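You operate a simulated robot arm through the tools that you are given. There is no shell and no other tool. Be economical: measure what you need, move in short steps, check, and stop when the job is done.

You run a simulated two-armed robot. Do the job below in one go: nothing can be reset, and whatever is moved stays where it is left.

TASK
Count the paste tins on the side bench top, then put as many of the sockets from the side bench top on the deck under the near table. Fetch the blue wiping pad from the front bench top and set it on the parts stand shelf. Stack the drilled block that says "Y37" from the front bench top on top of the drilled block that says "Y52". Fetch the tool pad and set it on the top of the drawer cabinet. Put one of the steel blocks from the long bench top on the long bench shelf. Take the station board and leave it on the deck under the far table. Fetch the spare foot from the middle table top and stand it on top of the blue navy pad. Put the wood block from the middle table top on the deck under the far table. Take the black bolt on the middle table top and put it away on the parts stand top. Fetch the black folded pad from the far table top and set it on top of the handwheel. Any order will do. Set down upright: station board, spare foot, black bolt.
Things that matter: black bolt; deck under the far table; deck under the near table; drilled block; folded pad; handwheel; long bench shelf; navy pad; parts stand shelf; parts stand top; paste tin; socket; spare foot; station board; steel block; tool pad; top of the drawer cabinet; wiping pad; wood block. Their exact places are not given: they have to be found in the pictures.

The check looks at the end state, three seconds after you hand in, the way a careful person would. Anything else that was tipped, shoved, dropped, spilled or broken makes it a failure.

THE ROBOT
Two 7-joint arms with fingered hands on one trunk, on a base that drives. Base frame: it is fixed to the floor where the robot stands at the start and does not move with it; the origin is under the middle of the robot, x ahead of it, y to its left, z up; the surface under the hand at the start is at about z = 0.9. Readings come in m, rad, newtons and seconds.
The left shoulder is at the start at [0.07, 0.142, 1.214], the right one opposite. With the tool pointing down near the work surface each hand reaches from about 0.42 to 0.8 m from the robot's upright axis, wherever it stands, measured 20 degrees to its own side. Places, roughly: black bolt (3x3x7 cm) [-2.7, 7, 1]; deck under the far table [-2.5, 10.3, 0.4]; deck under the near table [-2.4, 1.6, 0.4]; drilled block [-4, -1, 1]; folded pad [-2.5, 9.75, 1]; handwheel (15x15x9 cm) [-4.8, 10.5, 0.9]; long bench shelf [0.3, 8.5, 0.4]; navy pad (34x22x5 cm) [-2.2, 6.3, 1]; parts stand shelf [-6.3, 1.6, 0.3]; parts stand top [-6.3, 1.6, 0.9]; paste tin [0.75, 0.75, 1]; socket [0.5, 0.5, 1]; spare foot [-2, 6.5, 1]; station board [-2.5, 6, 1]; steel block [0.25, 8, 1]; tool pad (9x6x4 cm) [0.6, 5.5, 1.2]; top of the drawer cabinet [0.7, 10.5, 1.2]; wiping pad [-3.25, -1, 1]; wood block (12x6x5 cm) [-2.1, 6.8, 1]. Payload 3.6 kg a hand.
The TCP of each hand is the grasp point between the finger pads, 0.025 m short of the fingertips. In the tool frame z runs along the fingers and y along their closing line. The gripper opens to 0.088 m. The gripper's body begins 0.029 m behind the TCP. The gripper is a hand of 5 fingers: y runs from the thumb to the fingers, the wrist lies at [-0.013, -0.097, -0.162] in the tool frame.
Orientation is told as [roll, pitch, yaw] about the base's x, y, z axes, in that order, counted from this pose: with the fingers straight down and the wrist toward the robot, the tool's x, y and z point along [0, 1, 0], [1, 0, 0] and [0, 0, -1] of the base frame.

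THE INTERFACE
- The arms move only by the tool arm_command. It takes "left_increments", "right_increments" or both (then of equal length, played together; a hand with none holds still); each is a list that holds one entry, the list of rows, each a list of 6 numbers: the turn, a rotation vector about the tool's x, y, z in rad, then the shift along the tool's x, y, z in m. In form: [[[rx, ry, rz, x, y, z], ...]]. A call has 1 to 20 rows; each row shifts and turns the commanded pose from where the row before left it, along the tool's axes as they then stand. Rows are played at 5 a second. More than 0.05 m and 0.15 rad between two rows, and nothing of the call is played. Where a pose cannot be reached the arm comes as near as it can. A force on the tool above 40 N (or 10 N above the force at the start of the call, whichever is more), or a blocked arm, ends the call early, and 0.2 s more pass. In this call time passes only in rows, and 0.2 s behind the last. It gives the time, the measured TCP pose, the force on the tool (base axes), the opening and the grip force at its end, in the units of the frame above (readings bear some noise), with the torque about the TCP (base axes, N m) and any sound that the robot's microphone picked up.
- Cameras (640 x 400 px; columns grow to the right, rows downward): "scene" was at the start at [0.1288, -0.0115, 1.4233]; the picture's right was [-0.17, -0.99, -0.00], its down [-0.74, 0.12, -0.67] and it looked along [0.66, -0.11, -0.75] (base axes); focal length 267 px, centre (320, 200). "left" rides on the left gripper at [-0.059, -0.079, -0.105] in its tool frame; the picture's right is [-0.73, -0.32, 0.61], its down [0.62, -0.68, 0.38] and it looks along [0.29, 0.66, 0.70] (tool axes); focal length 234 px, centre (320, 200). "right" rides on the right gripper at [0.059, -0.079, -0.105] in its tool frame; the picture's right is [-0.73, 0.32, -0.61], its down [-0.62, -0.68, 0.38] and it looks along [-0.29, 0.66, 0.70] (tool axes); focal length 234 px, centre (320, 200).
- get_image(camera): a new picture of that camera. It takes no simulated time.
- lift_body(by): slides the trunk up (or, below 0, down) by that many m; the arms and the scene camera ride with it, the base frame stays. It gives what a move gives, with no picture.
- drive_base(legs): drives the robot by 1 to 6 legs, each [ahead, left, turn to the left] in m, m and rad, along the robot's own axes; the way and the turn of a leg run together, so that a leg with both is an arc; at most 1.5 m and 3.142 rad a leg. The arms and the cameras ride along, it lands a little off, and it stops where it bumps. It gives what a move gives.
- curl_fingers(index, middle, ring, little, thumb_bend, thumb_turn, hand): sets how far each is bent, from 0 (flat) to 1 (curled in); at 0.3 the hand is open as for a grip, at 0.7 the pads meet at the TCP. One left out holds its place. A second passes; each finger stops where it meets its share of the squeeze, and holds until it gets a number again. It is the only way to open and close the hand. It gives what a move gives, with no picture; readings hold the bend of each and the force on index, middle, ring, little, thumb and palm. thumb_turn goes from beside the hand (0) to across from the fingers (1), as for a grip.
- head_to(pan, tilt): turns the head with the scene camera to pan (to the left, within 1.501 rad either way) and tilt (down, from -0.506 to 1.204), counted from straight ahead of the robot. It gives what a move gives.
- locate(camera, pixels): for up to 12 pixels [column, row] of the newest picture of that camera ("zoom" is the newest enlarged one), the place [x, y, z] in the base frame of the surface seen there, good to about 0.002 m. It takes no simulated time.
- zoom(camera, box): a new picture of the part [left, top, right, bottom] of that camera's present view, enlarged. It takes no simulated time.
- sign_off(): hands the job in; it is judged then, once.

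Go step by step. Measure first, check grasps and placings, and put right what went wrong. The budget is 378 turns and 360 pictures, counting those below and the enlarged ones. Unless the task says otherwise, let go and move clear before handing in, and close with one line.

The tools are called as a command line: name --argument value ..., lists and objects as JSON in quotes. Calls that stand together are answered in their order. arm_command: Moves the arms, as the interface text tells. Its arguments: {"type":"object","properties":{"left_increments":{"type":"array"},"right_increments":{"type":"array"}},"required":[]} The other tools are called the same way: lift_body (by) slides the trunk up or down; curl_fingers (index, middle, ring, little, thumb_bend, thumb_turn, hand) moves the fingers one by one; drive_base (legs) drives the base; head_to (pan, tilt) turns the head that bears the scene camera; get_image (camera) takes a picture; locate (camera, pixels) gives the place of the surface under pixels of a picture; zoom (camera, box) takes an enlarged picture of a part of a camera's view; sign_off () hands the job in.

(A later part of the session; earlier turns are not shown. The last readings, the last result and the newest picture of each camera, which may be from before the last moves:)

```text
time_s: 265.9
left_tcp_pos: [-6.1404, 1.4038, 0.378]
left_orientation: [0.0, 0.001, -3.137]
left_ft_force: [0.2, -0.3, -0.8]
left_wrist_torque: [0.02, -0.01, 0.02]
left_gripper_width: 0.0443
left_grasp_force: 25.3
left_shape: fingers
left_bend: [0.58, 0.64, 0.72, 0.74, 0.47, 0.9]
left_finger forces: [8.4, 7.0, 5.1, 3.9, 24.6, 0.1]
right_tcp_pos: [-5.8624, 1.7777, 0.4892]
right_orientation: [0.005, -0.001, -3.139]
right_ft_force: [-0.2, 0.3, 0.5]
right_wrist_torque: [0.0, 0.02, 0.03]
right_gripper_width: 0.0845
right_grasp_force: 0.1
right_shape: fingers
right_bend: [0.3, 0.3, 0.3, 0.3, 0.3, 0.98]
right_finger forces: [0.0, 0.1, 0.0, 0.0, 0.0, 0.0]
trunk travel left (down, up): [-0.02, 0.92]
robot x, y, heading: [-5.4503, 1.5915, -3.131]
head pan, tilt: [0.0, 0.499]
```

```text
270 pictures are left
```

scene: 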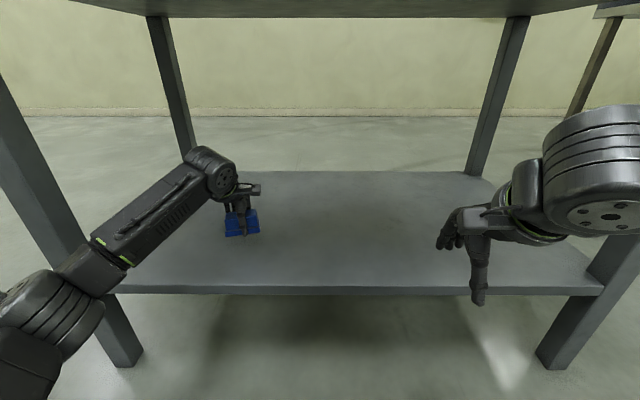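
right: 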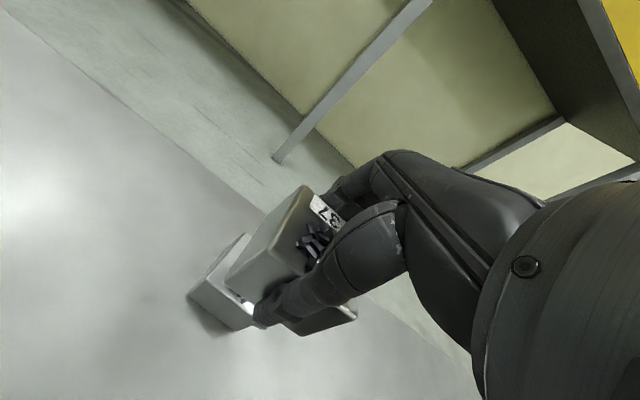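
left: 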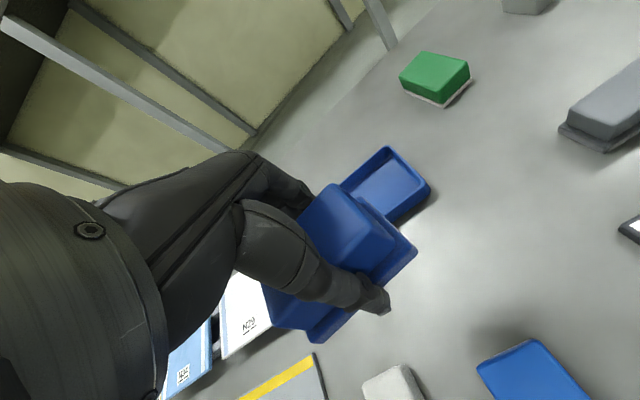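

Lowering 46 mm and releasing.

arm_command --left_increments '[[[0, 0, 0, 0, 0, 0.02], [0, 0, 0, 0, 0, 0.018], [0, 0, 0, 0, 0, 0.005], [0, 0, 0, 0, 0, 0.002]]]'

zoom --camera "scene" --box '[180, 150, 300, 270]'

```text
time_s: 266.9
left_tcp_pos: [-6.1412, 1.4048, 0.331]
left_orientation: [0.002, 0.0, -3.138]
left_ft_force: [-0.4, 0.9, 1.1]
left_wrist_torque: [-0.13, 0.0, -0.03]
left_gripper_width: 0.0444
left_grasp_force: 25.7
left_shape: fingers
left_bend: [0.58, 0.64, 0.72, 0.74, 0.47, 0.9]
left_finger forces: [8.1, 7.1, 5.6, 4.0, 24.9, 0.0]
right_tcp_pos: [-5.8613, 1.7754, 0.489]
right_orientation: [0.004, 0.0, -3.138]
right_ft_force: [0.5, -0.6, 0.2]
right_wrist_torque: [0.0, 0.03, -0.02]
right_gripper_width: 0.0847
right_grasp_force: 0.0
right_shape: fingers
right_bend: [0.3, 0.3, 0.3, 0.3, 0.3, 0.98]
right_finger forces: [0.0, 0.1, 0.0, 0.0, 0.0, 0.0]
trunk travel left (down, up): [-0.02, 0.92]
robot x, y, heading: [-5.4482, 1.5921, -3.136]
head pan, tilt: [0.0, 0.499]
```

```text
3.33 times, centred on (240, 210) of scene
```

zoom: 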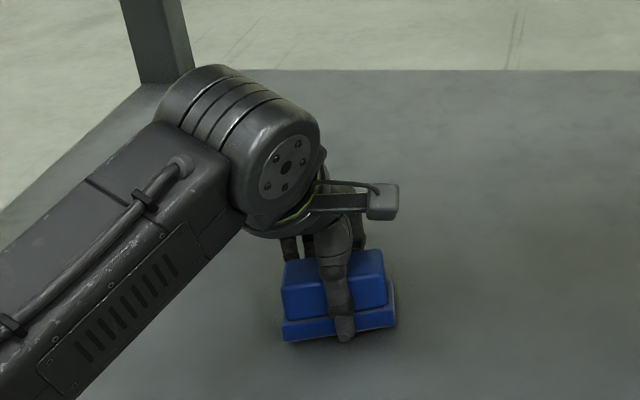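

Pad touches the shelf. Releasing, lifting, retracting, and backing out.

curl_fingers --hand "left" --index 0.3 --middle 0.3 --ring 0.3 --little 0.3 --thumb_bend 0.3

arm_command --left_increments '[[[0, 0, 0, 0, 0, -0.04], [0, 0, 0, 0, 0, -0.04], [0, 0, 0, 0, 0, -0.045], [0, 0, 0, 0, 0, -0.04], [0, 0, 0, 0.02, -0.042, 0], [0, 0, 0, 0.02, -0.042, 0], [0, 0, 0, 0.02, -0.042, 0], [0, 0, 0, 0.02, -0.042, 0], [0, 0, 0, 0, -0.045, 0]]]'

drive_base --legs '[[-0.35, 0, 0]]'

get_image --camera "scene"

```text
time_s: 267.9
left_tcp_pos: [-6.1403, 1.4048, 0.3323]
left_orientation: [0.0, -0.001, -3.138]
left_ft_force: [0.1, 0.2, -0.6]
left_wrist_torque: [0.02, 0.0, -0.02]
left_gripper_width: 0.0848
left_grasp_force: 0.1
left_shape: fingers
left_bend: [0.3, 0.3, 0.3, 0.3, 0.3, 0.97]
left_finger forces: [0.0, 0.1, 0.0, 0.1, 0.4, 0.0]
right_tcp_pos: [-5.8624, 1.7762, 0.4879]
right_orientation: [0.004, 0.001, -3.139]
right_ft_force: [-0.2, 0.5, 0.3]
right_wrist_torque: [0.0, -0.01, 0.06]
right_gripper_width: 0.0847
right_grasp_force: 0.0
right_shape: fingers
right_bend: [0.3, 0.3, 0.3, 0.3, 0.3, 0.98]
right_finger forces: [0.0, 0.1, 0.1, 0.0, 0.0, 0.0]
trunk travel left (down, up): [-0.02, 0.92]
robot x, y, heading: [-5.4503, 1.5964, -3.14]
head pan, tilt: [0.0, 0.499]
```

```text
time_s: 269.9
left_tcp_pos: [-5.927, 1.3264, 0.4949]
left_orientation: [0.0, 0.0, -3.139]
left_ft_force: [0.7, -0.5, 0.2]
left_wrist_torque: [-0.03, -0.01, -0.03]
left_gripper_width: 0.0848
left_grasp_force: 0.1
left_shape: fingers
left_bend: [0.3, 0.3, 0.3, 0.3, 0.3, 0.97]
left_finger forces: [0.1, 0.1, 0.0, 0.0, 0.1, 0.0]
right_tcp_pos: [-5.8625, 1.7763, 0.4882]
right_orientation: [0.005, -0.001, -3.139]
right_ft_force: [-0.5, 0.5, -0.4]
right_wrist_torque: [-0.03, -0.01, 0.01]
right_gripper_width: 0.0845
right_grasp_force: 0.1
right_shape: fingers
right_bend: [0.3, 0.3, 0.3, 0.3, 0.3, 0.98]
right_finger forces: [0.0, 0.0, 0.0, 0.0, 0.0, 0.0]
trunk travel left (down, up): [-0.02, 0.92]
robot x, y, heading: [-5.4527, 1.5911, -3.141]
head pan, tilt: [0.0, 0.499]
```

```text
time_s: 272.1
left_tcp_pos: [-5.5785, 1.3286, 0.4954]
left_orientation: [-0.001, 0.0, -3.137]
left_ft_force: [0.8, -0.7, 0.1]
left_wrist_torque: [0.01, 0.01, 0.0]
left_gripper_width: 0.085
left_grasp_force: 0.1
left_shape: fingers
left_bend: [0.3, 0.3, 0.3, 0.3, 0.3, 0.97]
left_finger forces: [0.1, 0.1, 0.1, 0.0, 0.0, 0.0]
right_tcp_pos: [-5.5142, 1.7773, 0.4893]
right_orientation: [0.005, 0.0, -3.138]
right_ft_force: [0.1, 0.8, 0.1]
right_wrist_torque: [0.03, 0.0, 0.04]
right_gripper_width: 0.0847
right_grasp_force: 0.0
right_shape: fingers
right_bend: [0.3, 0.3, 0.3, 0.3, 0.3, 0.98]
right_finger forces: [0.0, 0.0, 0.1, 0.0, 0.1, 0.0]
trunk travel left (down, up): [-0.02, 0.92]
robot x, y, heading: [-5.1013, 1.5913, -3.136]
head pan, tilt: [0.0, 0.499]
```

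```text
268 pictures are left
```

scene: 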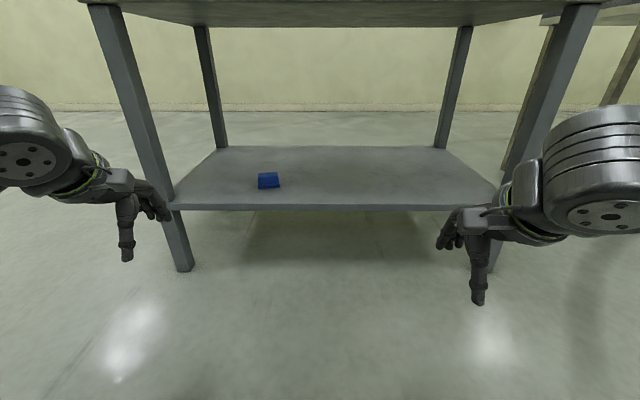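

Pad is on the shelf. Raise and head north toward the middle table; turn and look.

lift_body --by 0.4

lift_body --by 0.35

drive_base --legs '[[0, 0, -1.57]]'

head_to --pan -0.3 --tilt 0.2

get_image --camera "scene"

```text
time_s: 276.0
left_tcp_pos: [-5.5786, 1.3285, 0.8962]
left_orientation: [0.001, 0.001, -3.139]
left_ft_force: [-0.2, 0.8, -0.1]
left_wrist_torque: [-0.02, -0.01, 0.01]
left_gripper_width: 0.0848
left_grasp_force: 0.2
left_shape: fingers
left_bend: [0.3, 0.3, 0.3, 0.3, 0.3, 0.97]
left_finger forces: [0.0, 0.1, 0.0, 0.1, 0.0, 0.1]
right_tcp_pos: [-5.5145, 1.7775, 0.8879]
right_orientation: [0.004, 0.001, -3.137]
right_ft_force: [-0.1, 0.4, -0.4]
right_wrist_torque: [0.03, 0.01, 0.02]
right_gripper_width: 0.0849
right_grasp_force: 0.0
right_shape: fingers
right_bend: [0.3, 0.3, 0.3, 0.3, 0.3, 0.98]
right_finger forces: [0.0, 0.1, 0.0, 0.0, 0.1, 0.0]
trunk travel left (down, up): [-0.42, 0.52]
robot x, y, heading: [-5.1067, 1.5972, -3.14]
head pan, tilt: [0.0, 0.499]
```

```text
time_s: 279.4
left_tcp_pos: [-5.5794, 1.3277, 1.2456]
left_orientation: [0.0, 0.001, -3.136]
left_ft_force: [0.6, 0.0, -0.3]
left_wrist_torque: [-0.01, 0.04, 0.01]
left_gripper_width: 0.0847
left_grasp_force: 0.1
left_shape: fingers
left_bend: [0.3, 0.3, 0.3, 0.3, 0.3, 0.97]
left_finger forces: [0.1, 0.0, 0.0, 0.0, 0.0, 0.1]
right_tcp_pos: [-5.5127, 1.777, 1.2388]
right_orientation: [0.003, 0.001, -3.136]
right_ft_force: [0.4, -0.1, -0.6]
right_wrist_torque: [0.0, 0.03, 0.03]
right_gripper_width: 0.0849
right_grasp_force: 0.1
right_shape: fingers
right_bend: [0.3, 0.3, 0.3, 0.3, 0.3, 0.98]
right_finger forces: [0.0, 0.1, 0.0, 0.1, 0.0, 0.0]
trunk travel left (down, up): [-0.77, 0.17]
robot x, y, heading: [-5.1032, 1.5941, -3.131]
head pan, tilt: [0.0, 0.499]
```

```text
time_s: 283.6
left_tcp_pos: [-5.3798, 2.0653, 1.2456]
left_orientation: [0.0, 0.001, 1.595]
left_ft_force: [-0.2, -0.5, 0.2]
left_wrist_torque: [0.05, -0.01, 0.02]
left_gripper_width: 0.0847
left_grasp_force: 0.0
left_shape: fingers
left_bend: [0.3, 0.3, 0.3, 0.3, 0.3, 0.97]
left_finger forces: [0.0, 0.0, 0.0, 0.1, 0.1, 0.0]
right_tcp_pos: [-4.9297, 2.0096, 1.2392]
right_orientation: [0.006, 0.001, 1.595]
right_ft_force: [0.6, 0.2, 1.1]
right_wrist_torque: [-0.02, -0.01, -0.01]
right_gripper_width: 0.0846
right_grasp_force: 0.0
right_shape: fingers
right_bend: [0.3, 0.3, 0.3, 0.3, 0.3, 0.98]
right_finger forces: [0.0, 0.1, 0.0, 0.1, 0.0, 0.0]
trunk travel left (down, up): [-0.77, 0.17]
robot x, y, heading: [-5.1016, 1.6002, 1.589]
head pan, tilt: [0.0, 0.499]
```

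```text
time_s: 284.4
left_tcp_pos: [-5.3796, 2.064, 1.2455]
left_orientation: [0.0, 0.0, 1.596]
left_ft_force: [0.1, -0.6, 0.2]
left_wrist_torque: [0.02, -0.02, 0.01]
left_gripper_width: 0.085
left_grasp_force: 0.1
left_shape: fingers
left_bend: [0.3, 0.3, 0.3, 0.3, 0.3, 0.97]
left_finger forces: [0.1, 0.0, 0.1, 0.0, 0.0, 0.0]
right_tcp_pos: [-4.9294, 2.0086, 1.239]
right_orientation: [0.004, 0.0, 1.594]
right_ft_force: [0.8, -0.5, 0.3]
right_wrist_torque: [0.0, 0.01, 0.04]
right_gripper_width: 0.0845
right_grasp_force: 0.0
right_shape: fingers
right_bend: [0.3, 0.3, 0.3, 0.3, 0.3, 0.98]
right_finger forces: [0.0, 0.1, 0.0, 0.0, 0.0, 0.0]
trunk travel left (down, up): [-0.77, 0.17]
robot x, y, heading: [-5.104, 1.5975, 1.597]
head pan, tilt: [-0.3, 0.201]
```

```text
267 pictures are left
```

scene: 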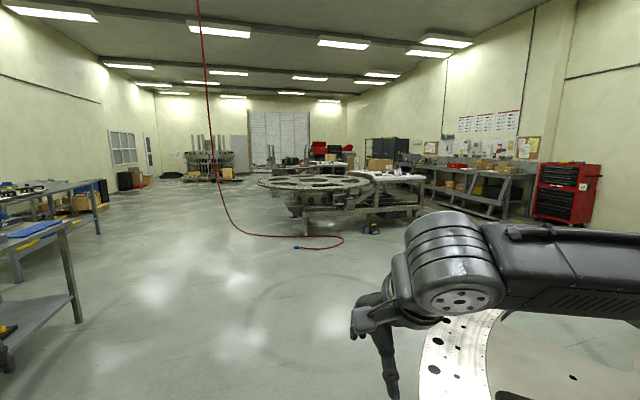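

A red hose hangs and lies on the floor ahead. Measuring it and the middle table surroundings.

locate --camera "scene" --pixels '[[215, 150], [225, 200], [240, 228], [260, 236], [300, 247], [340, 240], [320, 236], [305, 212], [262, 182], [420, 180], [372, 228], [415, 210]]'

zoom --camera "scene" --box '[180, 130, 440, 260]'

```text
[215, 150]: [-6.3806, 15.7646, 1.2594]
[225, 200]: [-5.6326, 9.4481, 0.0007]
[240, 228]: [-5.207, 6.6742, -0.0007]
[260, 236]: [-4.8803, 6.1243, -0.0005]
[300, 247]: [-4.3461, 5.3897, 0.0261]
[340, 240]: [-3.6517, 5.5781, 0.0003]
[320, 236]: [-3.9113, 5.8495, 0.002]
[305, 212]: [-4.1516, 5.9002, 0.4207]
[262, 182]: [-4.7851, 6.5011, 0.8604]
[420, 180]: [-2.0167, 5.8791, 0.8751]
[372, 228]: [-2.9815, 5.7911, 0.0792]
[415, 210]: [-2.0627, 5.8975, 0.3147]
```

```text
2.46 times, centred on (310, 195) of scene
```

zoom: 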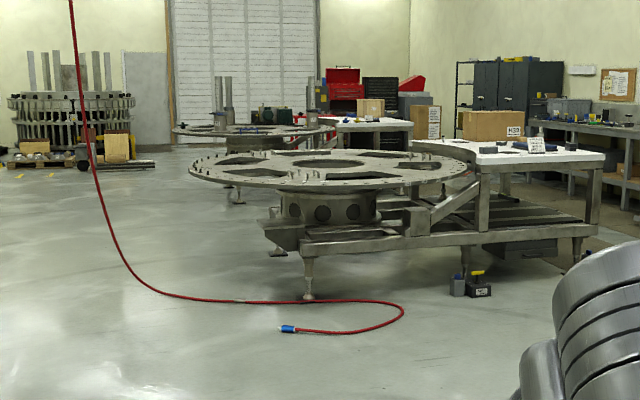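

The hose lies west of the middle table, so I'll go round the south: north to y≈3.8, east to x≈-2.6, then face north toward the table's south side.

drive_base --legs '[[1.5, 0, 0], [0.7, 0, 0], [0, 0, -1.6], [1.5, 0, 0], [1.0, 0, 0], [0, 0, 1.57]]'

head_to --pan 0.0 --tilt 0.25

get_image --camera "scene"

```text
time_s: 314.9
left_tcp_pos: [-2.851, 4.1923, 1.2453]
left_orientation: [-0.002, 0.0, 1.535]
left_ft_force: [-0.1, -0.9, 0.0]
left_wrist_torque: [-0.01, 0.05, 0.01]
left_gripper_width: 0.0848
left_grasp_force: 0.1
left_shape: fingers
left_bend: [0.3, 0.3, 0.3, 0.3, 0.3, 0.97]
left_finger forces: [0.0, 0.0, 0.0, 0.0, 0.0, 0.0]
right_tcp_pos: [-2.4058, 4.1095, 1.2395]
right_orientation: [0.007, -0.002, 1.533]
right_ft_force: [-0.1, -0.1, -0.3]
right_wrist_torque: [0.02, -0.01, -0.02]
right_gripper_width: 0.0845
right_grasp_force: 0.1
right_shape: fingers
right_bend: [0.3, 0.3, 0.3, 0.3, 0.3, 0.98]
right_finger forces: [0.0, 0.0, 0.0, 0.0, 0.0, 0.0]
trunk travel left (down, up): [-0.77, 0.17]
robot x, y, heading: [-2.606, 3.7089, 1.53]
head pan, tilt: [-0.3, 0.201]
```

```text
time_s: 315.7
left_tcp_pos: [-2.8515, 4.1923, 1.2464]
left_orientation: [0.0, 0.0, 1.534]
left_ft_force: [-0.9, 1.2, 0.3]
left_wrist_torque: [-0.01, 0.02, 0.01]
left_gripper_width: 0.0847
left_grasp_force: 0.1
left_shape: fingers
left_bend: [0.3, 0.3, 0.3, 0.3, 0.3, 0.97]
left_finger forces: [0.0, 0.0, 0.0, 0.0, 0.1, 0.0]
right_tcp_pos: [-2.4058, 4.1099, 1.2385]
right_orientation: [0.005, -0.002, 1.534]
right_ft_force: [0.6, -0.9, 0.0]
right_wrist_torque: [0.0, 0.01, 0.0]
right_gripper_width: 0.0846
right_grasp_force: 0.0
right_shape: fingers
right_bend: [0.3, 0.3, 0.3, 0.3, 0.3, 0.98]
right_finger forces: [0.0, 0.1, 0.1, 0.0, 0.1, 0.0]
trunk travel left (down, up): [-0.77, 0.17]
robot x, y, heading: [-2.6011, 3.7044, 1.532]
head pan, tilt: [0.0, 0.25]
```

```text
265 pictures are left
```

scene: 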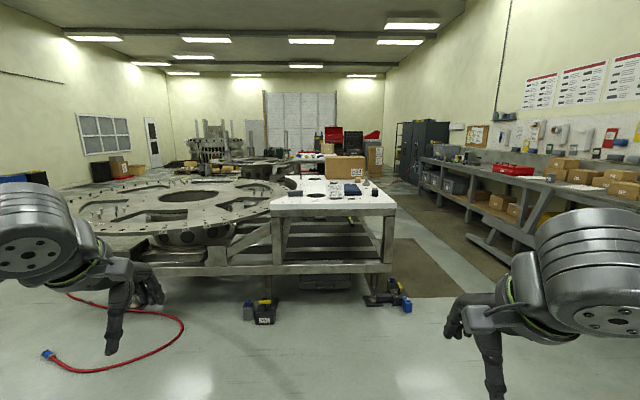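

The middle table is ahead with a carton and small items. Zooming in.

zoom --camera "scene" --box '[260, 140, 420, 240]'

locate --camera "zoom" --pixels '[[60, 245], [540, 235], [530, 180], [280, 190], [375, 185], [425, 170], [330, 120], [460, 185], [270, 280], [500, 280]]'

locate --camera "scene" --pixels '[[265, 322], [248, 312], [375, 303], [410, 308], [180, 320]]'

```text
4.00 times, centred on (340, 190) of scene
```

zoom: 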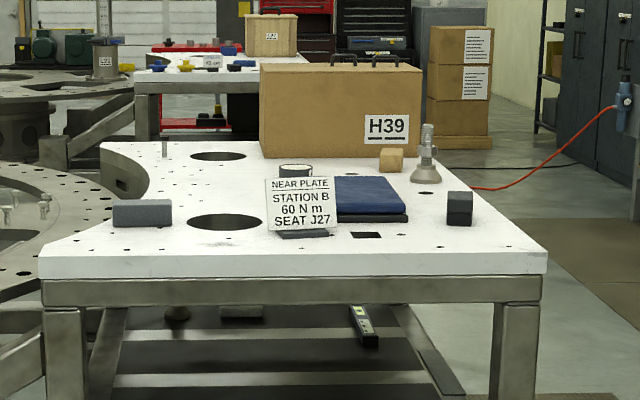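

```text
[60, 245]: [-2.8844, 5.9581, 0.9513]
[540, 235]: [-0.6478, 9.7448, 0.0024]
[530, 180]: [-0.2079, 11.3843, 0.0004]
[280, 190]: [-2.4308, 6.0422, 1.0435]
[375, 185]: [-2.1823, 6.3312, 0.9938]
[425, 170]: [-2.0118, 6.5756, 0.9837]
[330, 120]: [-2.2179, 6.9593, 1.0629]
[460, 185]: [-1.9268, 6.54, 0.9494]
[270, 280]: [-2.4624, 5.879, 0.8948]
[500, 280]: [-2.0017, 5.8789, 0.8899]
```

```text
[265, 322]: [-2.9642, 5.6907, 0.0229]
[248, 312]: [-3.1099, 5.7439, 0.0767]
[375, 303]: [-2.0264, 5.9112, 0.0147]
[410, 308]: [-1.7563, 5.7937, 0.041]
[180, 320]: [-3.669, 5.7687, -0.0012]
```

Station board is at ≈(-2.43,6.05) on a dark foot; spare foot ≈(-2.01,6.57); table top 0.95. Driving near the south edge.

drive_base --legs '[[0, 0, 0.04], [1.45, 0, 0], [0.0, -0.25, 0]]'

head_to --pan 0.0 --tilt 0.5

get_image --camera "scene"

```text
time_s: 324.7
left_tcp_pos: [-2.6315, 5.6284, 1.245]
left_orientation: [-0.001, 0.0, 1.581]
left_ft_force: [-0.3, -0.5, 0.0]
left_wrist_torque: [0.0, -0.04, 0.03]
left_gripper_width: 0.0848
left_grasp_force: 0.0
left_shape: fingers
left_bend: [0.3, 0.3, 0.3, 0.3, 0.3, 0.97]
left_finger forces: [0.0, 0.0, 0.0, 0.0, 0.0, 0.0]
right_tcp_pos: [-2.1826, 5.567, 1.2394]
right_orientation: [0.004, 0.001, 1.583]
right_ft_force: [0.1, -0.1, 0.2]
right_wrist_torque: [-0.02, -0.02, 0.0]
right_gripper_width: 0.0849
right_grasp_force: 0.1
right_shape: fingers
right_bend: [0.3, 0.3, 0.3, 0.3, 0.3, 0.98]
right_finger forces: [0.0, 0.0, 0.0, 0.0, 0.0, 0.0]
trunk travel left (down, up): [-0.77, 0.17]
robot x, y, heading: [-2.3633, 5.1566, 1.58]
head pan, tilt: [0.0, 0.25]
```

```text
time_s: 325.4
left_tcp_pos: [-2.6295, 5.6282, 1.2465]
left_orientation: [0.002, 0.0, 1.582]
left_ft_force: [0.2, -0.2, 0.8]
left_wrist_torque: [-0.01, 0.01, 0.01]
left_gripper_width: 0.085
left_grasp_force: 0.0
left_shape: fingers
left_bend: [0.3, 0.3, 0.3, 0.3, 0.3, 0.97]
left_finger forces: [0.0, 0.1, 0.0, 0.1, 0.0, 0.1]
right_tcp_pos: [-2.1804, 5.5667, 1.2392]
right_orientation: [0.006, -0.001, 1.583]
right_ft_force: [0.2, -0.2, -0.5]
right_wrist_torque: [0.02, 0.01, 0.0]
right_gripper_width: 0.0847
right_grasp_force: 0.2
right_shape: fingers
right_bend: [0.3, 0.3, 0.3, 0.3, 0.3, 0.98]
right_finger forces: [0.1, 0.0, 0.1, 0.1, 0.0, 0.0]
trunk travel left (down, up): [-0.77, 0.17]
robot x, y, heading: [-2.3645, 5.1566, 1.579]
head pan, tilt: [0.0, 0.499]
```

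```text
263 pictures are left
```

scene: 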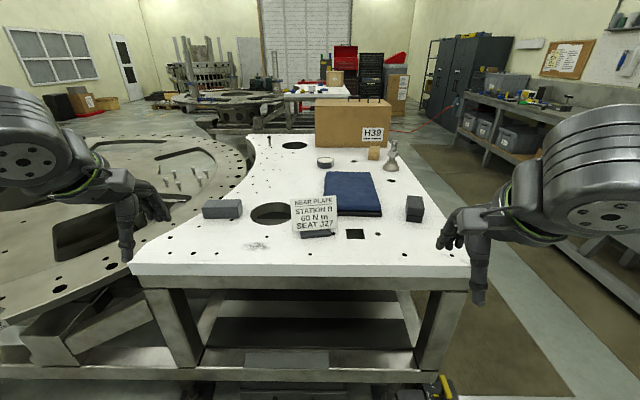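

zoom --camera "scene" --box '[260, 170, 420, 270]'

locate --camera "zoom" --pixels '[[130, 110], [305, 115], [140, 250], [310, 240], [170, 265], [290, 265], [220, 200], [250, 270], [260, 150], [480, 40]]'

zoom --camera "scene" --box '[290, 120, 420, 200]'

locate --camera "zoom" --pixels '[[505, 115], [505, 165], [505, 215], [400, 150], [420, 180], [180, 260], [415, 280], [170, 440], [165, 195], [240, 350], [180, 380]]'

```text
4.00 times, centred on (340, 220) of scene
```

zoom: 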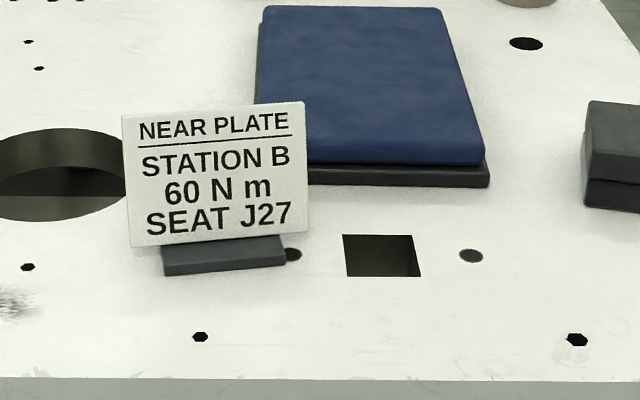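

```text
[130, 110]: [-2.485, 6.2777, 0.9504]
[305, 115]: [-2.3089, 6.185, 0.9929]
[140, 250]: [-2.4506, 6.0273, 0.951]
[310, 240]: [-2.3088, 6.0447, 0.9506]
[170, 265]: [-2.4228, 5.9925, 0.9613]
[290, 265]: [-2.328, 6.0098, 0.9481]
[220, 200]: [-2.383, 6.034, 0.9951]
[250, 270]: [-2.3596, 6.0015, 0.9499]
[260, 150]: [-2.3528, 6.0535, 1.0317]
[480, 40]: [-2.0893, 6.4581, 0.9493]
```

```text
4.92 times, centred on (355, 160) of scene
```

zoom: 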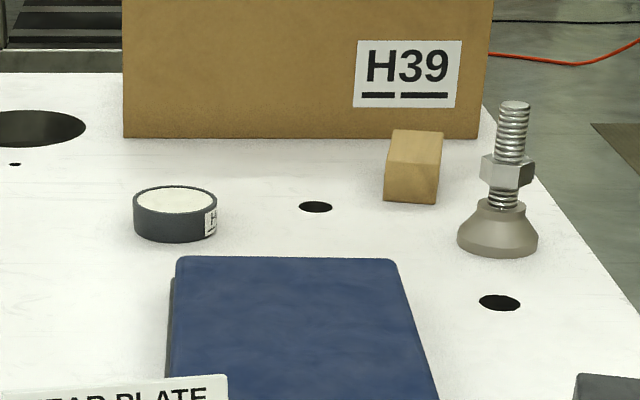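

```text
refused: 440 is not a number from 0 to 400
```

The board is a leaning plate (about 28° back) in a dark foot, x −2.44…−2.31. I'll approach to y≈5.48 and bring the left hand near for a side view.

drive_base --legs '[[0, -0.1, 0], [0.32, 0, 0]]'

get_image --camera "left"

get_image --camera "scene"

```text
time_s: 328.3
left_tcp_pos: [-2.5331, 5.9492, 1.246]
left_orientation: [0.001, 0.001, 1.579]
left_ft_force: [0.1, -0.3, 0.4]
left_wrist_torque: [0.0, -0.02, 0.02]
left_gripper_width: 0.0847
left_grasp_force: 0.0
left_shape: fingers
left_bend: [0.3, 0.3, 0.3, 0.3, 0.3, 0.97]
left_finger forces: [0.0, 0.0, 0.0, 0.1, 0.0, 0.0]
right_tcp_pos: [-2.0842, 5.8872, 1.2399]
right_orientation: [0.006, 0.0, 1.58]
right_ft_force: [-0.6, 0.0, 0.9]
right_wrist_torque: [0.0, 0.01, -0.03]
right_gripper_width: 0.0849
right_grasp_force: 0.1
right_shape: fingers
right_bend: [0.3, 0.3, 0.3, 0.3, 0.3, 0.98]
right_finger forces: [0.1, 0.0, 0.0, 0.0, 0.0, 0.0]
trunk travel left (down, up): [-0.77, 0.17]
robot x, y, heading: [-2.2631, 5.4768, 1.583]
head pan, tilt: [0.0, 0.499]
```

```text
260 pictures are left
```

left: 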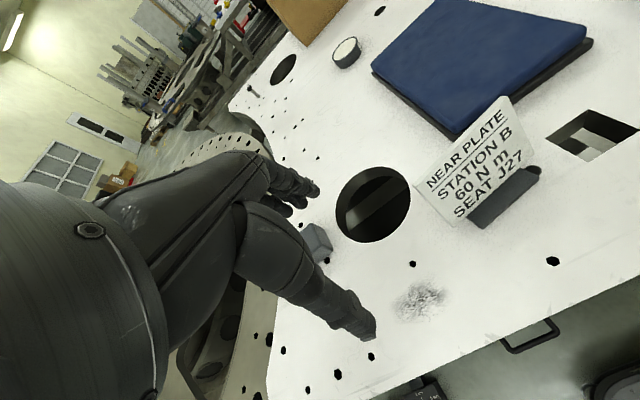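

```text
259 pictures are left
```

scene: 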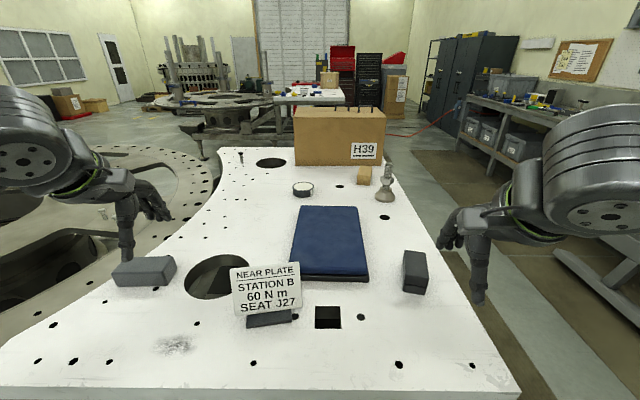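

zoom --camera "left" --box '[400, 80, 560, 240]'

locate --camera "zoom" --pixels '[[50, 255], [250, 45], [330, 140], [150, 350], [180, 200], [130, 270], [345, 220], [240, 330], [190, 365], [260, 220], [350, 240]]'

zoom --camera "scene" --box '[220, 250, 316, 340]'

locate --camera "zoom" --pixels '[[80, 120], [520, 85], [115, 260], [530, 300], [300, 100], [300, 290], [185, 345], [470, 320], [310, 355], [90, 135]]'

```text
2.50 times, centred on (480, 160) of left
```

zoom: 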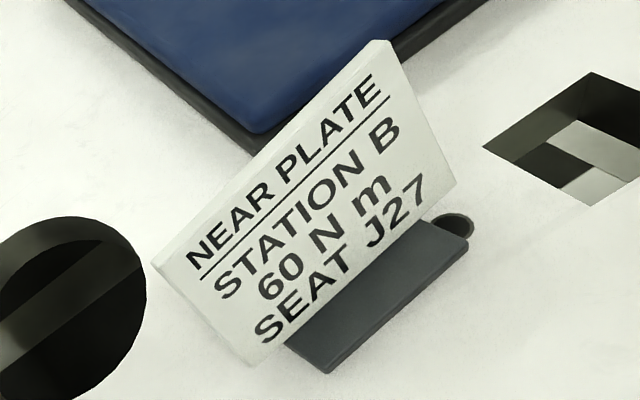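

```text
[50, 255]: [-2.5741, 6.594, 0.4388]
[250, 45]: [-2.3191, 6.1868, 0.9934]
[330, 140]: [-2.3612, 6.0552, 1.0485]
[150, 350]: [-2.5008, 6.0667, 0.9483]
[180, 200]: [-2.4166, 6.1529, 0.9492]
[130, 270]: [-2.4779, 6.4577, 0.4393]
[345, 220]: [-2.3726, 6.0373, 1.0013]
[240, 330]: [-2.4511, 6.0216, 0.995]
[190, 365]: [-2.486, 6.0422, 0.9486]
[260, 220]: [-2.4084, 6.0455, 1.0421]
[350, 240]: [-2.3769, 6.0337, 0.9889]
```

```text
4.44 times, centred on (268, 295) of scene
```

zoom: 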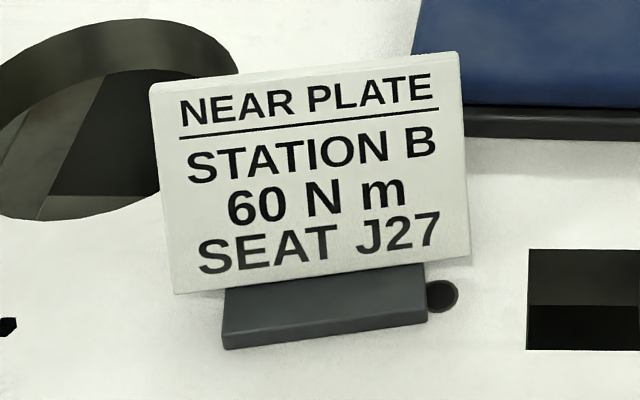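

```text
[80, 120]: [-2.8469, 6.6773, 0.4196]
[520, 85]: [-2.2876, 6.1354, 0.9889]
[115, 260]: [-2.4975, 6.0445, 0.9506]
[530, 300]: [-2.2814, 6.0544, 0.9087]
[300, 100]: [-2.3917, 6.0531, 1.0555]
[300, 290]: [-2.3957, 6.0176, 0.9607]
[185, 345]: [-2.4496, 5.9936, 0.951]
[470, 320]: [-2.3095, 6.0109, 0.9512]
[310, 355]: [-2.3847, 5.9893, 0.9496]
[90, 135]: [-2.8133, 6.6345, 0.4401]
```

Plate leans ~21° and is yawed ~0.17. I'll align the left hand with it (yaw +0.16, tilt +0.33) and go to a pre-grasp 9 cm up along the plate.

arm_command --left_increments '[[[0.11, 0, 0, 0, 0, 0], [0.11, 0, 0, 0, 0, 0], [0.11, 0, 0, 0, 0, 0], [0, 0, -0.08, 0, 0, 0], [0, 0, -0.08, 0, 0, 0], [0, 0, 0, 0, 0, 0]]]'

```text
time_s: 329.7
left_tcp_pos: [-2.5349, 5.9517, 1.2459]
left_orientation: [0.057, 0.327, 1.75]
left_ft_force: [-0.6, 0.3, 0.7]
left_wrist_torque: [-0.01, 0.03, 0.01]
left_gripper_width: 0.0846
left_grasp_force: 0.0
left_shape: fingers
left_bend: [0.3, 0.3, 0.3, 0.3, 0.3, 0.97]
left_finger forces: [0.1, 0.0, 0.0, 0.0, 0.0, 0.0]
right_tcp_pos: [-2.0855, 5.8884, 1.2378]
right_orientation: [0.006, 0.004, 1.581]
right_ft_force: [0.1, 0.1, 0.7]
right_wrist_torque: [-0.02, 0.01, 0.0]
right_gripper_width: 0.0845
right_grasp_force: 0.1
right_shape: fingers
right_bend: [0.3, 0.3, 0.3, 0.3, 0.3, 0.98]
right_finger forces: [0.1, 0.0, 0.0, 0.1, 0.1, 0.0]
trunk travel left (down, up): [-0.77, 0.17]
robot x, y, heading: [-2.2687, 5.4783, 1.583]
head pan, tilt: [0.0, 0.499]
```

arm_command --left_increments '[[[0, 0, 0, -0.0273, 0.0235, 0.0133], [0, 0, 0, -0.0273, 0.0235, 0.0133], [0, 0, 0, -0.0273, 0.0235, 0.0133], [0, 0, 0, -0.0273, 0.0235, 0.0133], [0, 0, 0, -0.0273, 0.0235, 0.0133], [0, 0, 0, -0.0273, 0.0235, 0.0133]]]'

get_image --camera "left"

get_image --camera "scene"

```text
time_s: 331.1
left_tcp_pos: [-2.3941, 6.0859, 1.1147]
left_orientation: [0.056, 0.327, 1.749]
left_ft_force: [0.2, 0.0, -0.7]
left_wrist_torque: [0.0, -0.02, 0.01]
left_gripper_width: 0.0849
left_grasp_force: 0.0
left_shape: fingers
left_bend: [0.3, 0.3, 0.3, 0.3, 0.3, 0.97]
left_finger forces: [0.0, 0.1, 0.0, 0.1, 0.0, 0.1]
right_tcp_pos: [-2.0843, 5.8892, 1.2384]
right_orientation: [0.008, 0.0, 1.58]
right_ft_force: [0.4, -0.4, 0.0]
right_wrist_torque: [-0.01, 0.06, 0.01]
right_gripper_width: 0.0844
right_grasp_force: 0.0
right_shape: fingers
right_bend: [0.3, 0.3, 0.3, 0.3, 0.3, 0.98]
right_finger forces: [0.1, 0.1, 0.0, 0.0, 0.0, 0.1]
trunk travel left (down, up): [-0.77, 0.17]
robot x, y, heading: [-2.2653, 5.4766, 1.58]
head pan, tilt: [0.0, 0.499]
```

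```text
256 pictures are left
```

left: 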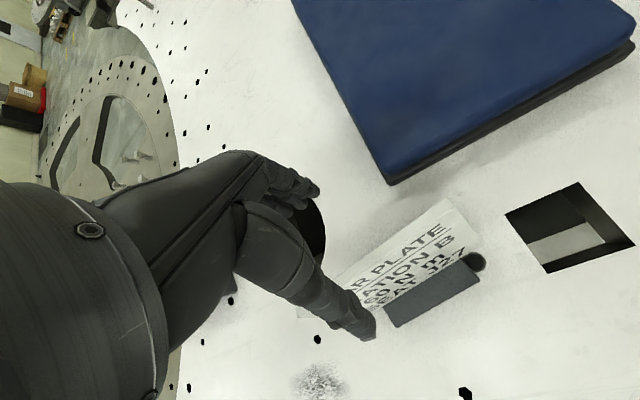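

```text
255 pictures are left
```

scene: 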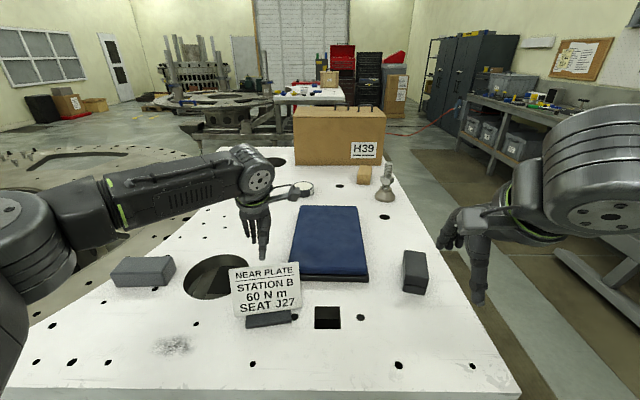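

locate --camera "left" --pixels '[[452, 203], [440, 212], [400, 240], [365, 264], [350, 275], [420, 225], [463, 248], [380, 318]]'

zoom --camera "left" --box '[300, 170, 500, 340]'

```text
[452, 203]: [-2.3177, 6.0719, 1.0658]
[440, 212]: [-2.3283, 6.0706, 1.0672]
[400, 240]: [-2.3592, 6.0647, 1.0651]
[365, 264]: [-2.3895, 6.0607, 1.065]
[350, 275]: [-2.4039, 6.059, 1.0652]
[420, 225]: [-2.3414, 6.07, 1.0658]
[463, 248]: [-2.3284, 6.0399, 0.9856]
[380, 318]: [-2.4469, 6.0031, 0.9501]
```

```text
2.35 times, centred on (400, 255) of left
```

zoom: 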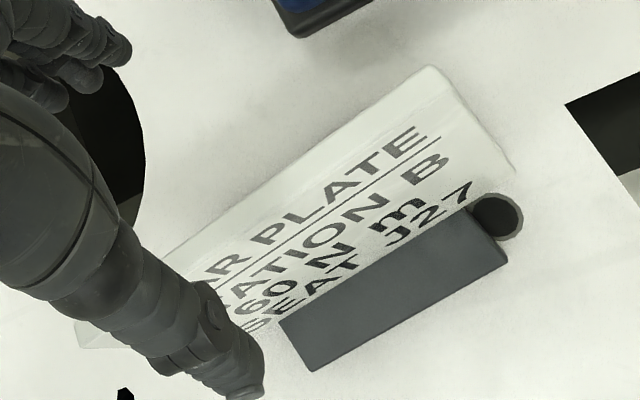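

Tool axis meets the plate's top mid-edge within 3 mm. Descending 7.9 cm along the plate and closing.

arm_command --left_increments '[[[0, 0, 0, 0, -0.002, 0.03], [0, 0, 0, 0, 0, 0.03], [0, 0, 0, 0, 0, 0.018]]]'

get_image --camera "left"

zoom --camera "scene" --box '[200, 180, 340, 340]'

```text
time_s: 331.9
left_tcp_pos: [-2.3946, 6.0564, 1.0443]
left_orientation: [0.055, 0.328, 1.749]
left_ft_force: [0.0, 0.3, 0.1]
left_wrist_torque: [-0.01, 0.01, 0.03]
left_gripper_width: 0.0848
left_grasp_force: 0.1
left_shape: fingers
left_bend: [0.3, 0.3, 0.3, 0.3, 0.3, 0.97]
left_finger forces: [0.0, 0.0, 0.0, 0.0, 0.1, 0.1]
right_tcp_pos: [-2.0843, 5.8885, 1.2396]
right_orientation: [0.006, 0.001, 1.578]
right_ft_force: [-0.9, -0.9, -1.0]
right_wrist_torque: [-0.02, -0.04, 0.01]
right_gripper_width: 0.0845
right_grasp_force: 0.0
right_shape: fingers
right_bend: [0.3, 0.3, 0.3, 0.3, 0.3, 0.98]
right_finger forces: [0.1, 0.0, 0.0, 0.0, 0.1, 0.0]
trunk travel left (down, up): [-0.77, 0.17]
robot x, y, heading: [-2.2659, 5.4767, 1.581]
head pan, tilt: [0.0, 0.499]
```

```text
253 pictures are left
```

left: 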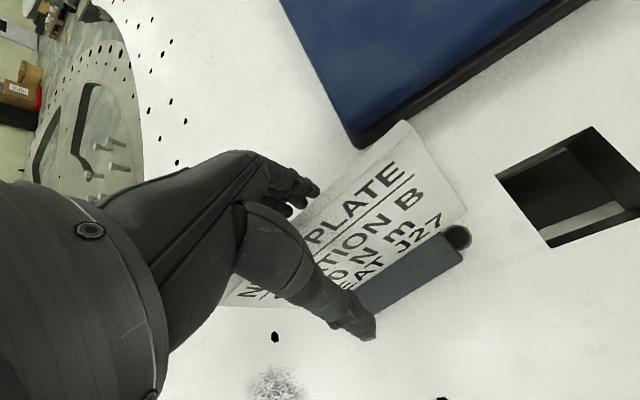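

```text
2.50 times, centred on (270, 260) of scene
```

zoom: 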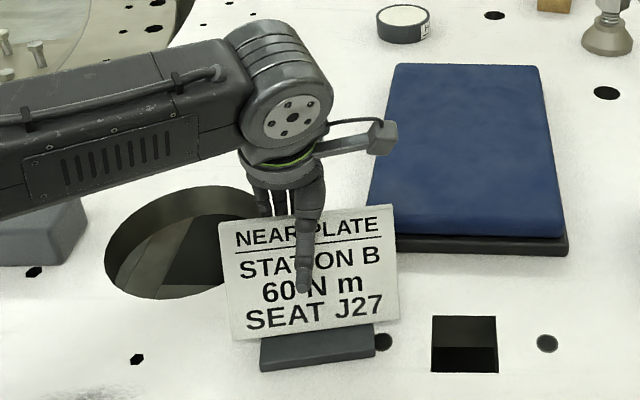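

The hand straddles the plate centrally. Closing and lifting slightly.

curl_fingers --hand "left" --index 0.8 --middle 0.8 --ring 0.8 --little 0.8 --thumb_bend 0.8

get_image --camera "left"

zoom --camera "scene" --box '[200, 180, 340, 340]'

```text
time_s: 332.9
left_tcp_pos: [-2.3938, 6.0555, 1.0439]
left_orientation: [0.053, 0.327, 1.749]
left_ft_force: [0.3, -0.5, 0.4]
left_wrist_torque: [-0.1, -0.13, -0.01]
left_gripper_width: 0.0025
left_grasp_force: 15.3
left_shape: fingers
left_bend: [0.76, 0.79, 0.8, 0.8, 0.71, 0.93]
left_finger forces: [10.2, 4.5, 0.0, 0.1, 15.3, 0.1]
right_tcp_pos: [-2.0854, 5.8887, 1.2389]
right_orientation: [0.007, 0.001, 1.58]
right_ft_force: [0.3, 0.1, -0.2]
right_wrist_torque: [-0.01, 0.02, -0.02]
right_gripper_width: 0.0847
right_grasp_force: 0.0
right_shape: fingers
right_bend: [0.3, 0.3, 0.3, 0.3, 0.3, 0.98]
right_finger forces: [0.1, 0.0, 0.0, 0.0, 0.0, 0.1]
trunk travel left (down, up): [-0.77, 0.17]
robot x, y, heading: [-2.268, 5.481, 1.58]
head pan, tilt: [0.0, 0.499]
```

```text
251 pictures are left
```

left: 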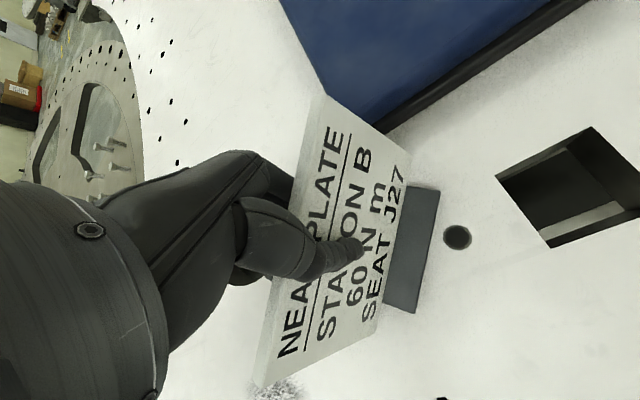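

```text
2.50 times, centred on (270, 260) of scene
```

zoom: 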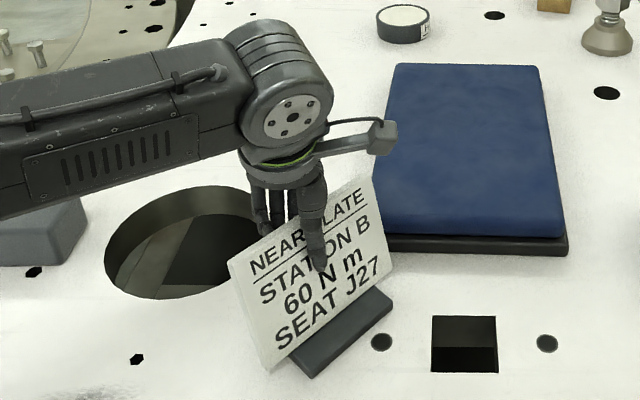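

The board swivelled about 0.4 rad but is pinched between thumb and index/middle. Lifting 6 cm to check it.

arm_command --left_increments '[[[0, 0, 0, 0, -0.0065, -0.019], [0, 0, 0, 0, -0.0065, -0.019], [0, 0, 0, 0, -0.0065, -0.019], [0, 0, 0, 0, 0, 0]]]'

get_image --camera "left"

zoom --camera "scene" --box '[200, 180, 340, 340]'

```text
time_s: 333.9
left_tcp_pos: [-2.3921, 6.0577, 1.1025]
left_orientation: [0.055, 0.328, 1.748]
left_ft_force: [0.2, -0.1, -2.4]
left_wrist_torque: [0.07, 0.02, 0.0]
left_gripper_width: 0.0029
left_grasp_force: 15.5
left_shape: fingers
left_bend: [0.76, 0.79, 0.8, 0.8, 0.71, 0.92]
left_finger forces: [11.5, 4.0, 0.1, 0.0, 15.1, 0.1]
right_tcp_pos: [-2.0852, 5.8889, 1.2382]
right_orientation: [0.006, 0.002, 1.579]
right_ft_force: [0.5, 0.3, -0.6]
right_wrist_torque: [0.0, -0.01, -0.03]
right_gripper_width: 0.0847
right_grasp_force: 0.0
right_shape: fingers
right_bend: [0.3, 0.3, 0.3, 0.3, 0.3, 0.98]
right_finger forces: [0.0, 0.1, 0.1, 0.0, 0.0, 0.1]
trunk travel left (down, up): [-0.77, 0.17]
robot x, y, heading: [-2.2619, 5.4812, 1.576]
head pan, tilt: [0.0, 0.499]
```

```text
249 pictures are left
```

left: 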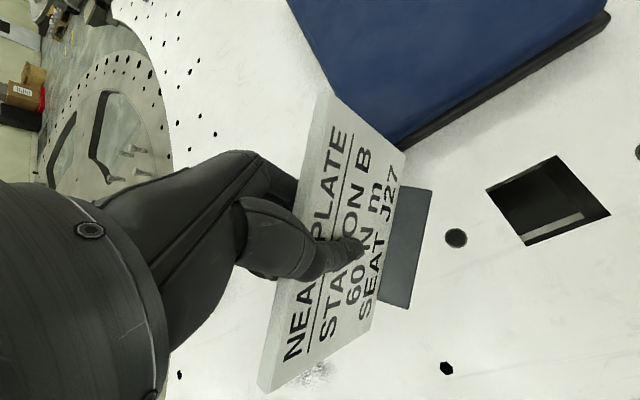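

```text
2.50 times, centred on (270, 260) of scene
```

zoom: 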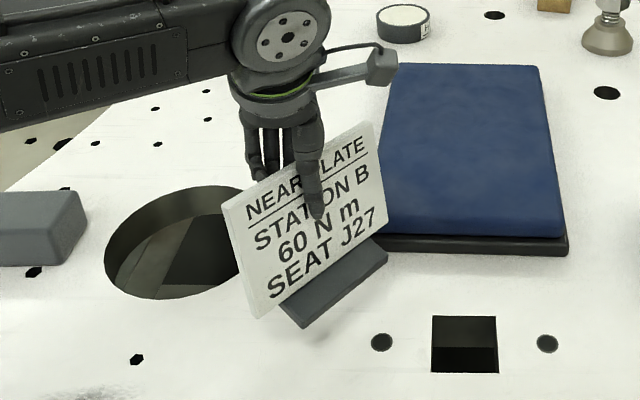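

Lifted fine. Checking if the foot is level.

locate --camera "zoom" --pixels '[[288, 312], [304, 322], [385, 262], [375, 243], [340, 285], [232, 205], [370, 135], [260, 308]]'

```text
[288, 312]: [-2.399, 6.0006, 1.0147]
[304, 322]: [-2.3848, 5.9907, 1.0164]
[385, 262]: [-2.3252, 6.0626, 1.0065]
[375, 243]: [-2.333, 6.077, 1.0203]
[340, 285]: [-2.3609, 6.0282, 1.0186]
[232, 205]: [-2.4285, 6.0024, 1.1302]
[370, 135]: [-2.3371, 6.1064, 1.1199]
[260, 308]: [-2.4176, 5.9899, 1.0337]
```

Near level (≈0.08 rad roll). Raising and tucking the left hand, then driving round to the table's east side.

arm_command --left_increments '[[[0, 0, 0, 0, -0.0097, -0.0284], [0, 0, 0, 0, -0.0381, -0.0187], [0, 0, 0, 0, -0.0381, -0.0187], [0, 0, 0, 0, -0.0381, -0.0187], [0, 0, 0, 0, -0.0381, -0.0187]]]'

drive_base --legs '[[-0.6, 0, 0], [0, -1.0, 0]]'

head_to --pan 0.1 --tilt 0.35

get_image --camera "scene"

```text
time_s: 335.1
left_tcp_pos: [-2.3649, 5.936, 1.2545]
left_orientation: [0.053, 0.325, 1.748]
left_ft_force: [0.0, -0.2, -2.3]
left_wrist_torque: [0.0, 0.02, -0.04]
left_gripper_width: 0.0031
left_grasp_force: 14.8
left_shape: fingers
left_bend: [0.76, 0.79, 0.8, 0.8, 0.71, 0.92]
left_finger forces: [11.6, 3.9, 0.1, 0.0, 15.2, 0.0]
right_tcp_pos: [-2.0835, 5.8866, 1.24]
right_orientation: [0.004, -0.001, 1.581]
right_ft_force: [-1.4, -0.3, 0.0]
right_wrist_torque: [0.01, 0.01, 0.02]
right_gripper_width: 0.0846
right_grasp_force: 0.0
right_shape: fingers
right_bend: [0.3, 0.3, 0.3, 0.3, 0.3, 0.98]
right_finger forces: [0.0, 0.0, 0.0, 0.1, 0.0, 0.0]
trunk travel left (down, up): [-0.77, 0.17]
robot x, y, heading: [-2.2684, 5.4817, 1.58]
head pan, tilt: [0.0, 0.499]
```

```text
time_s: 343.3
left_tcp_pos: [-1.3609, 5.3362, 1.2527]
left_orientation: [0.055, 0.324, 1.744]
left_ft_force: [-0.5, -0.2, -2.4]
left_wrist_torque: [0.01, 0.02, 0.0]
left_gripper_width: 0.0027
left_grasp_force: 15.2
left_shape: fingers
left_bend: [0.76, 0.79, 0.8, 0.8, 0.71, 0.92]
left_finger forces: [11.7, 3.9, 0.0, 0.0, 15.4, 0.1]
right_tcp_pos: [-1.078, 5.2833, 1.2383]
right_orientation: [0.005, 0.001, 1.574]
right_ft_force: [0.5, -0.5, 0.0]
right_wrist_torque: [0.02, 0.0, 0.0]
right_gripper_width: 0.0847
right_grasp_force: 0.0
right_shape: fingers
right_bend: [0.3, 0.3, 0.3, 0.3, 0.3, 0.98]
right_finger forces: [0.0, 0.0, 0.0, 0.1, 0.0, 0.0]
trunk travel left (down, up): [-0.77, 0.17]
robot x, y, heading: [-1.2625, 4.8715, 1.573]
head pan, tilt: [0.0, 0.499]
```

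```text
time_s: 344.0
left_tcp_pos: [-1.3593, 5.3353, 1.2526]
left_orientation: [0.056, 0.327, 1.744]
left_ft_force: [-0.3, 0.4, -2.0]
left_wrist_torque: [0.02, 0.04, -0.01]
left_gripper_width: 0.003
left_grasp_force: 15.2
left_shape: fingers
left_bend: [0.76, 0.79, 0.8, 0.8, 0.71, 0.92]
left_finger forces: [11.6, 3.9, 0.1, 0.0, 15.3, 0.0]
right_tcp_pos: [-1.0786, 5.2832, 1.2377]
right_orientation: [0.004, -0.001, 1.574]
right_ft_force: [-0.3, -0.2, -0.2]
right_wrist_torque: [0.0, 0.01, 0.01]
right_gripper_width: 0.0849
right_grasp_force: 0.0
right_shape: fingers
right_bend: [0.3, 0.3, 0.3, 0.3, 0.3, 0.98]
right_finger forces: [0.1, 0.1, 0.0, 0.1, 0.0, 0.1]
trunk travel left (down, up): [-0.77, 0.17]
robot x, y, heading: [-1.2603, 4.8703, 1.572]
head pan, tilt: [0.099, 0.351]
```

```text
247 pictures are left
```

scene: 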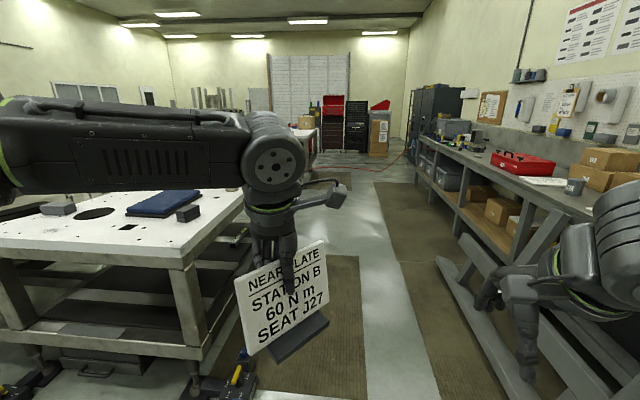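

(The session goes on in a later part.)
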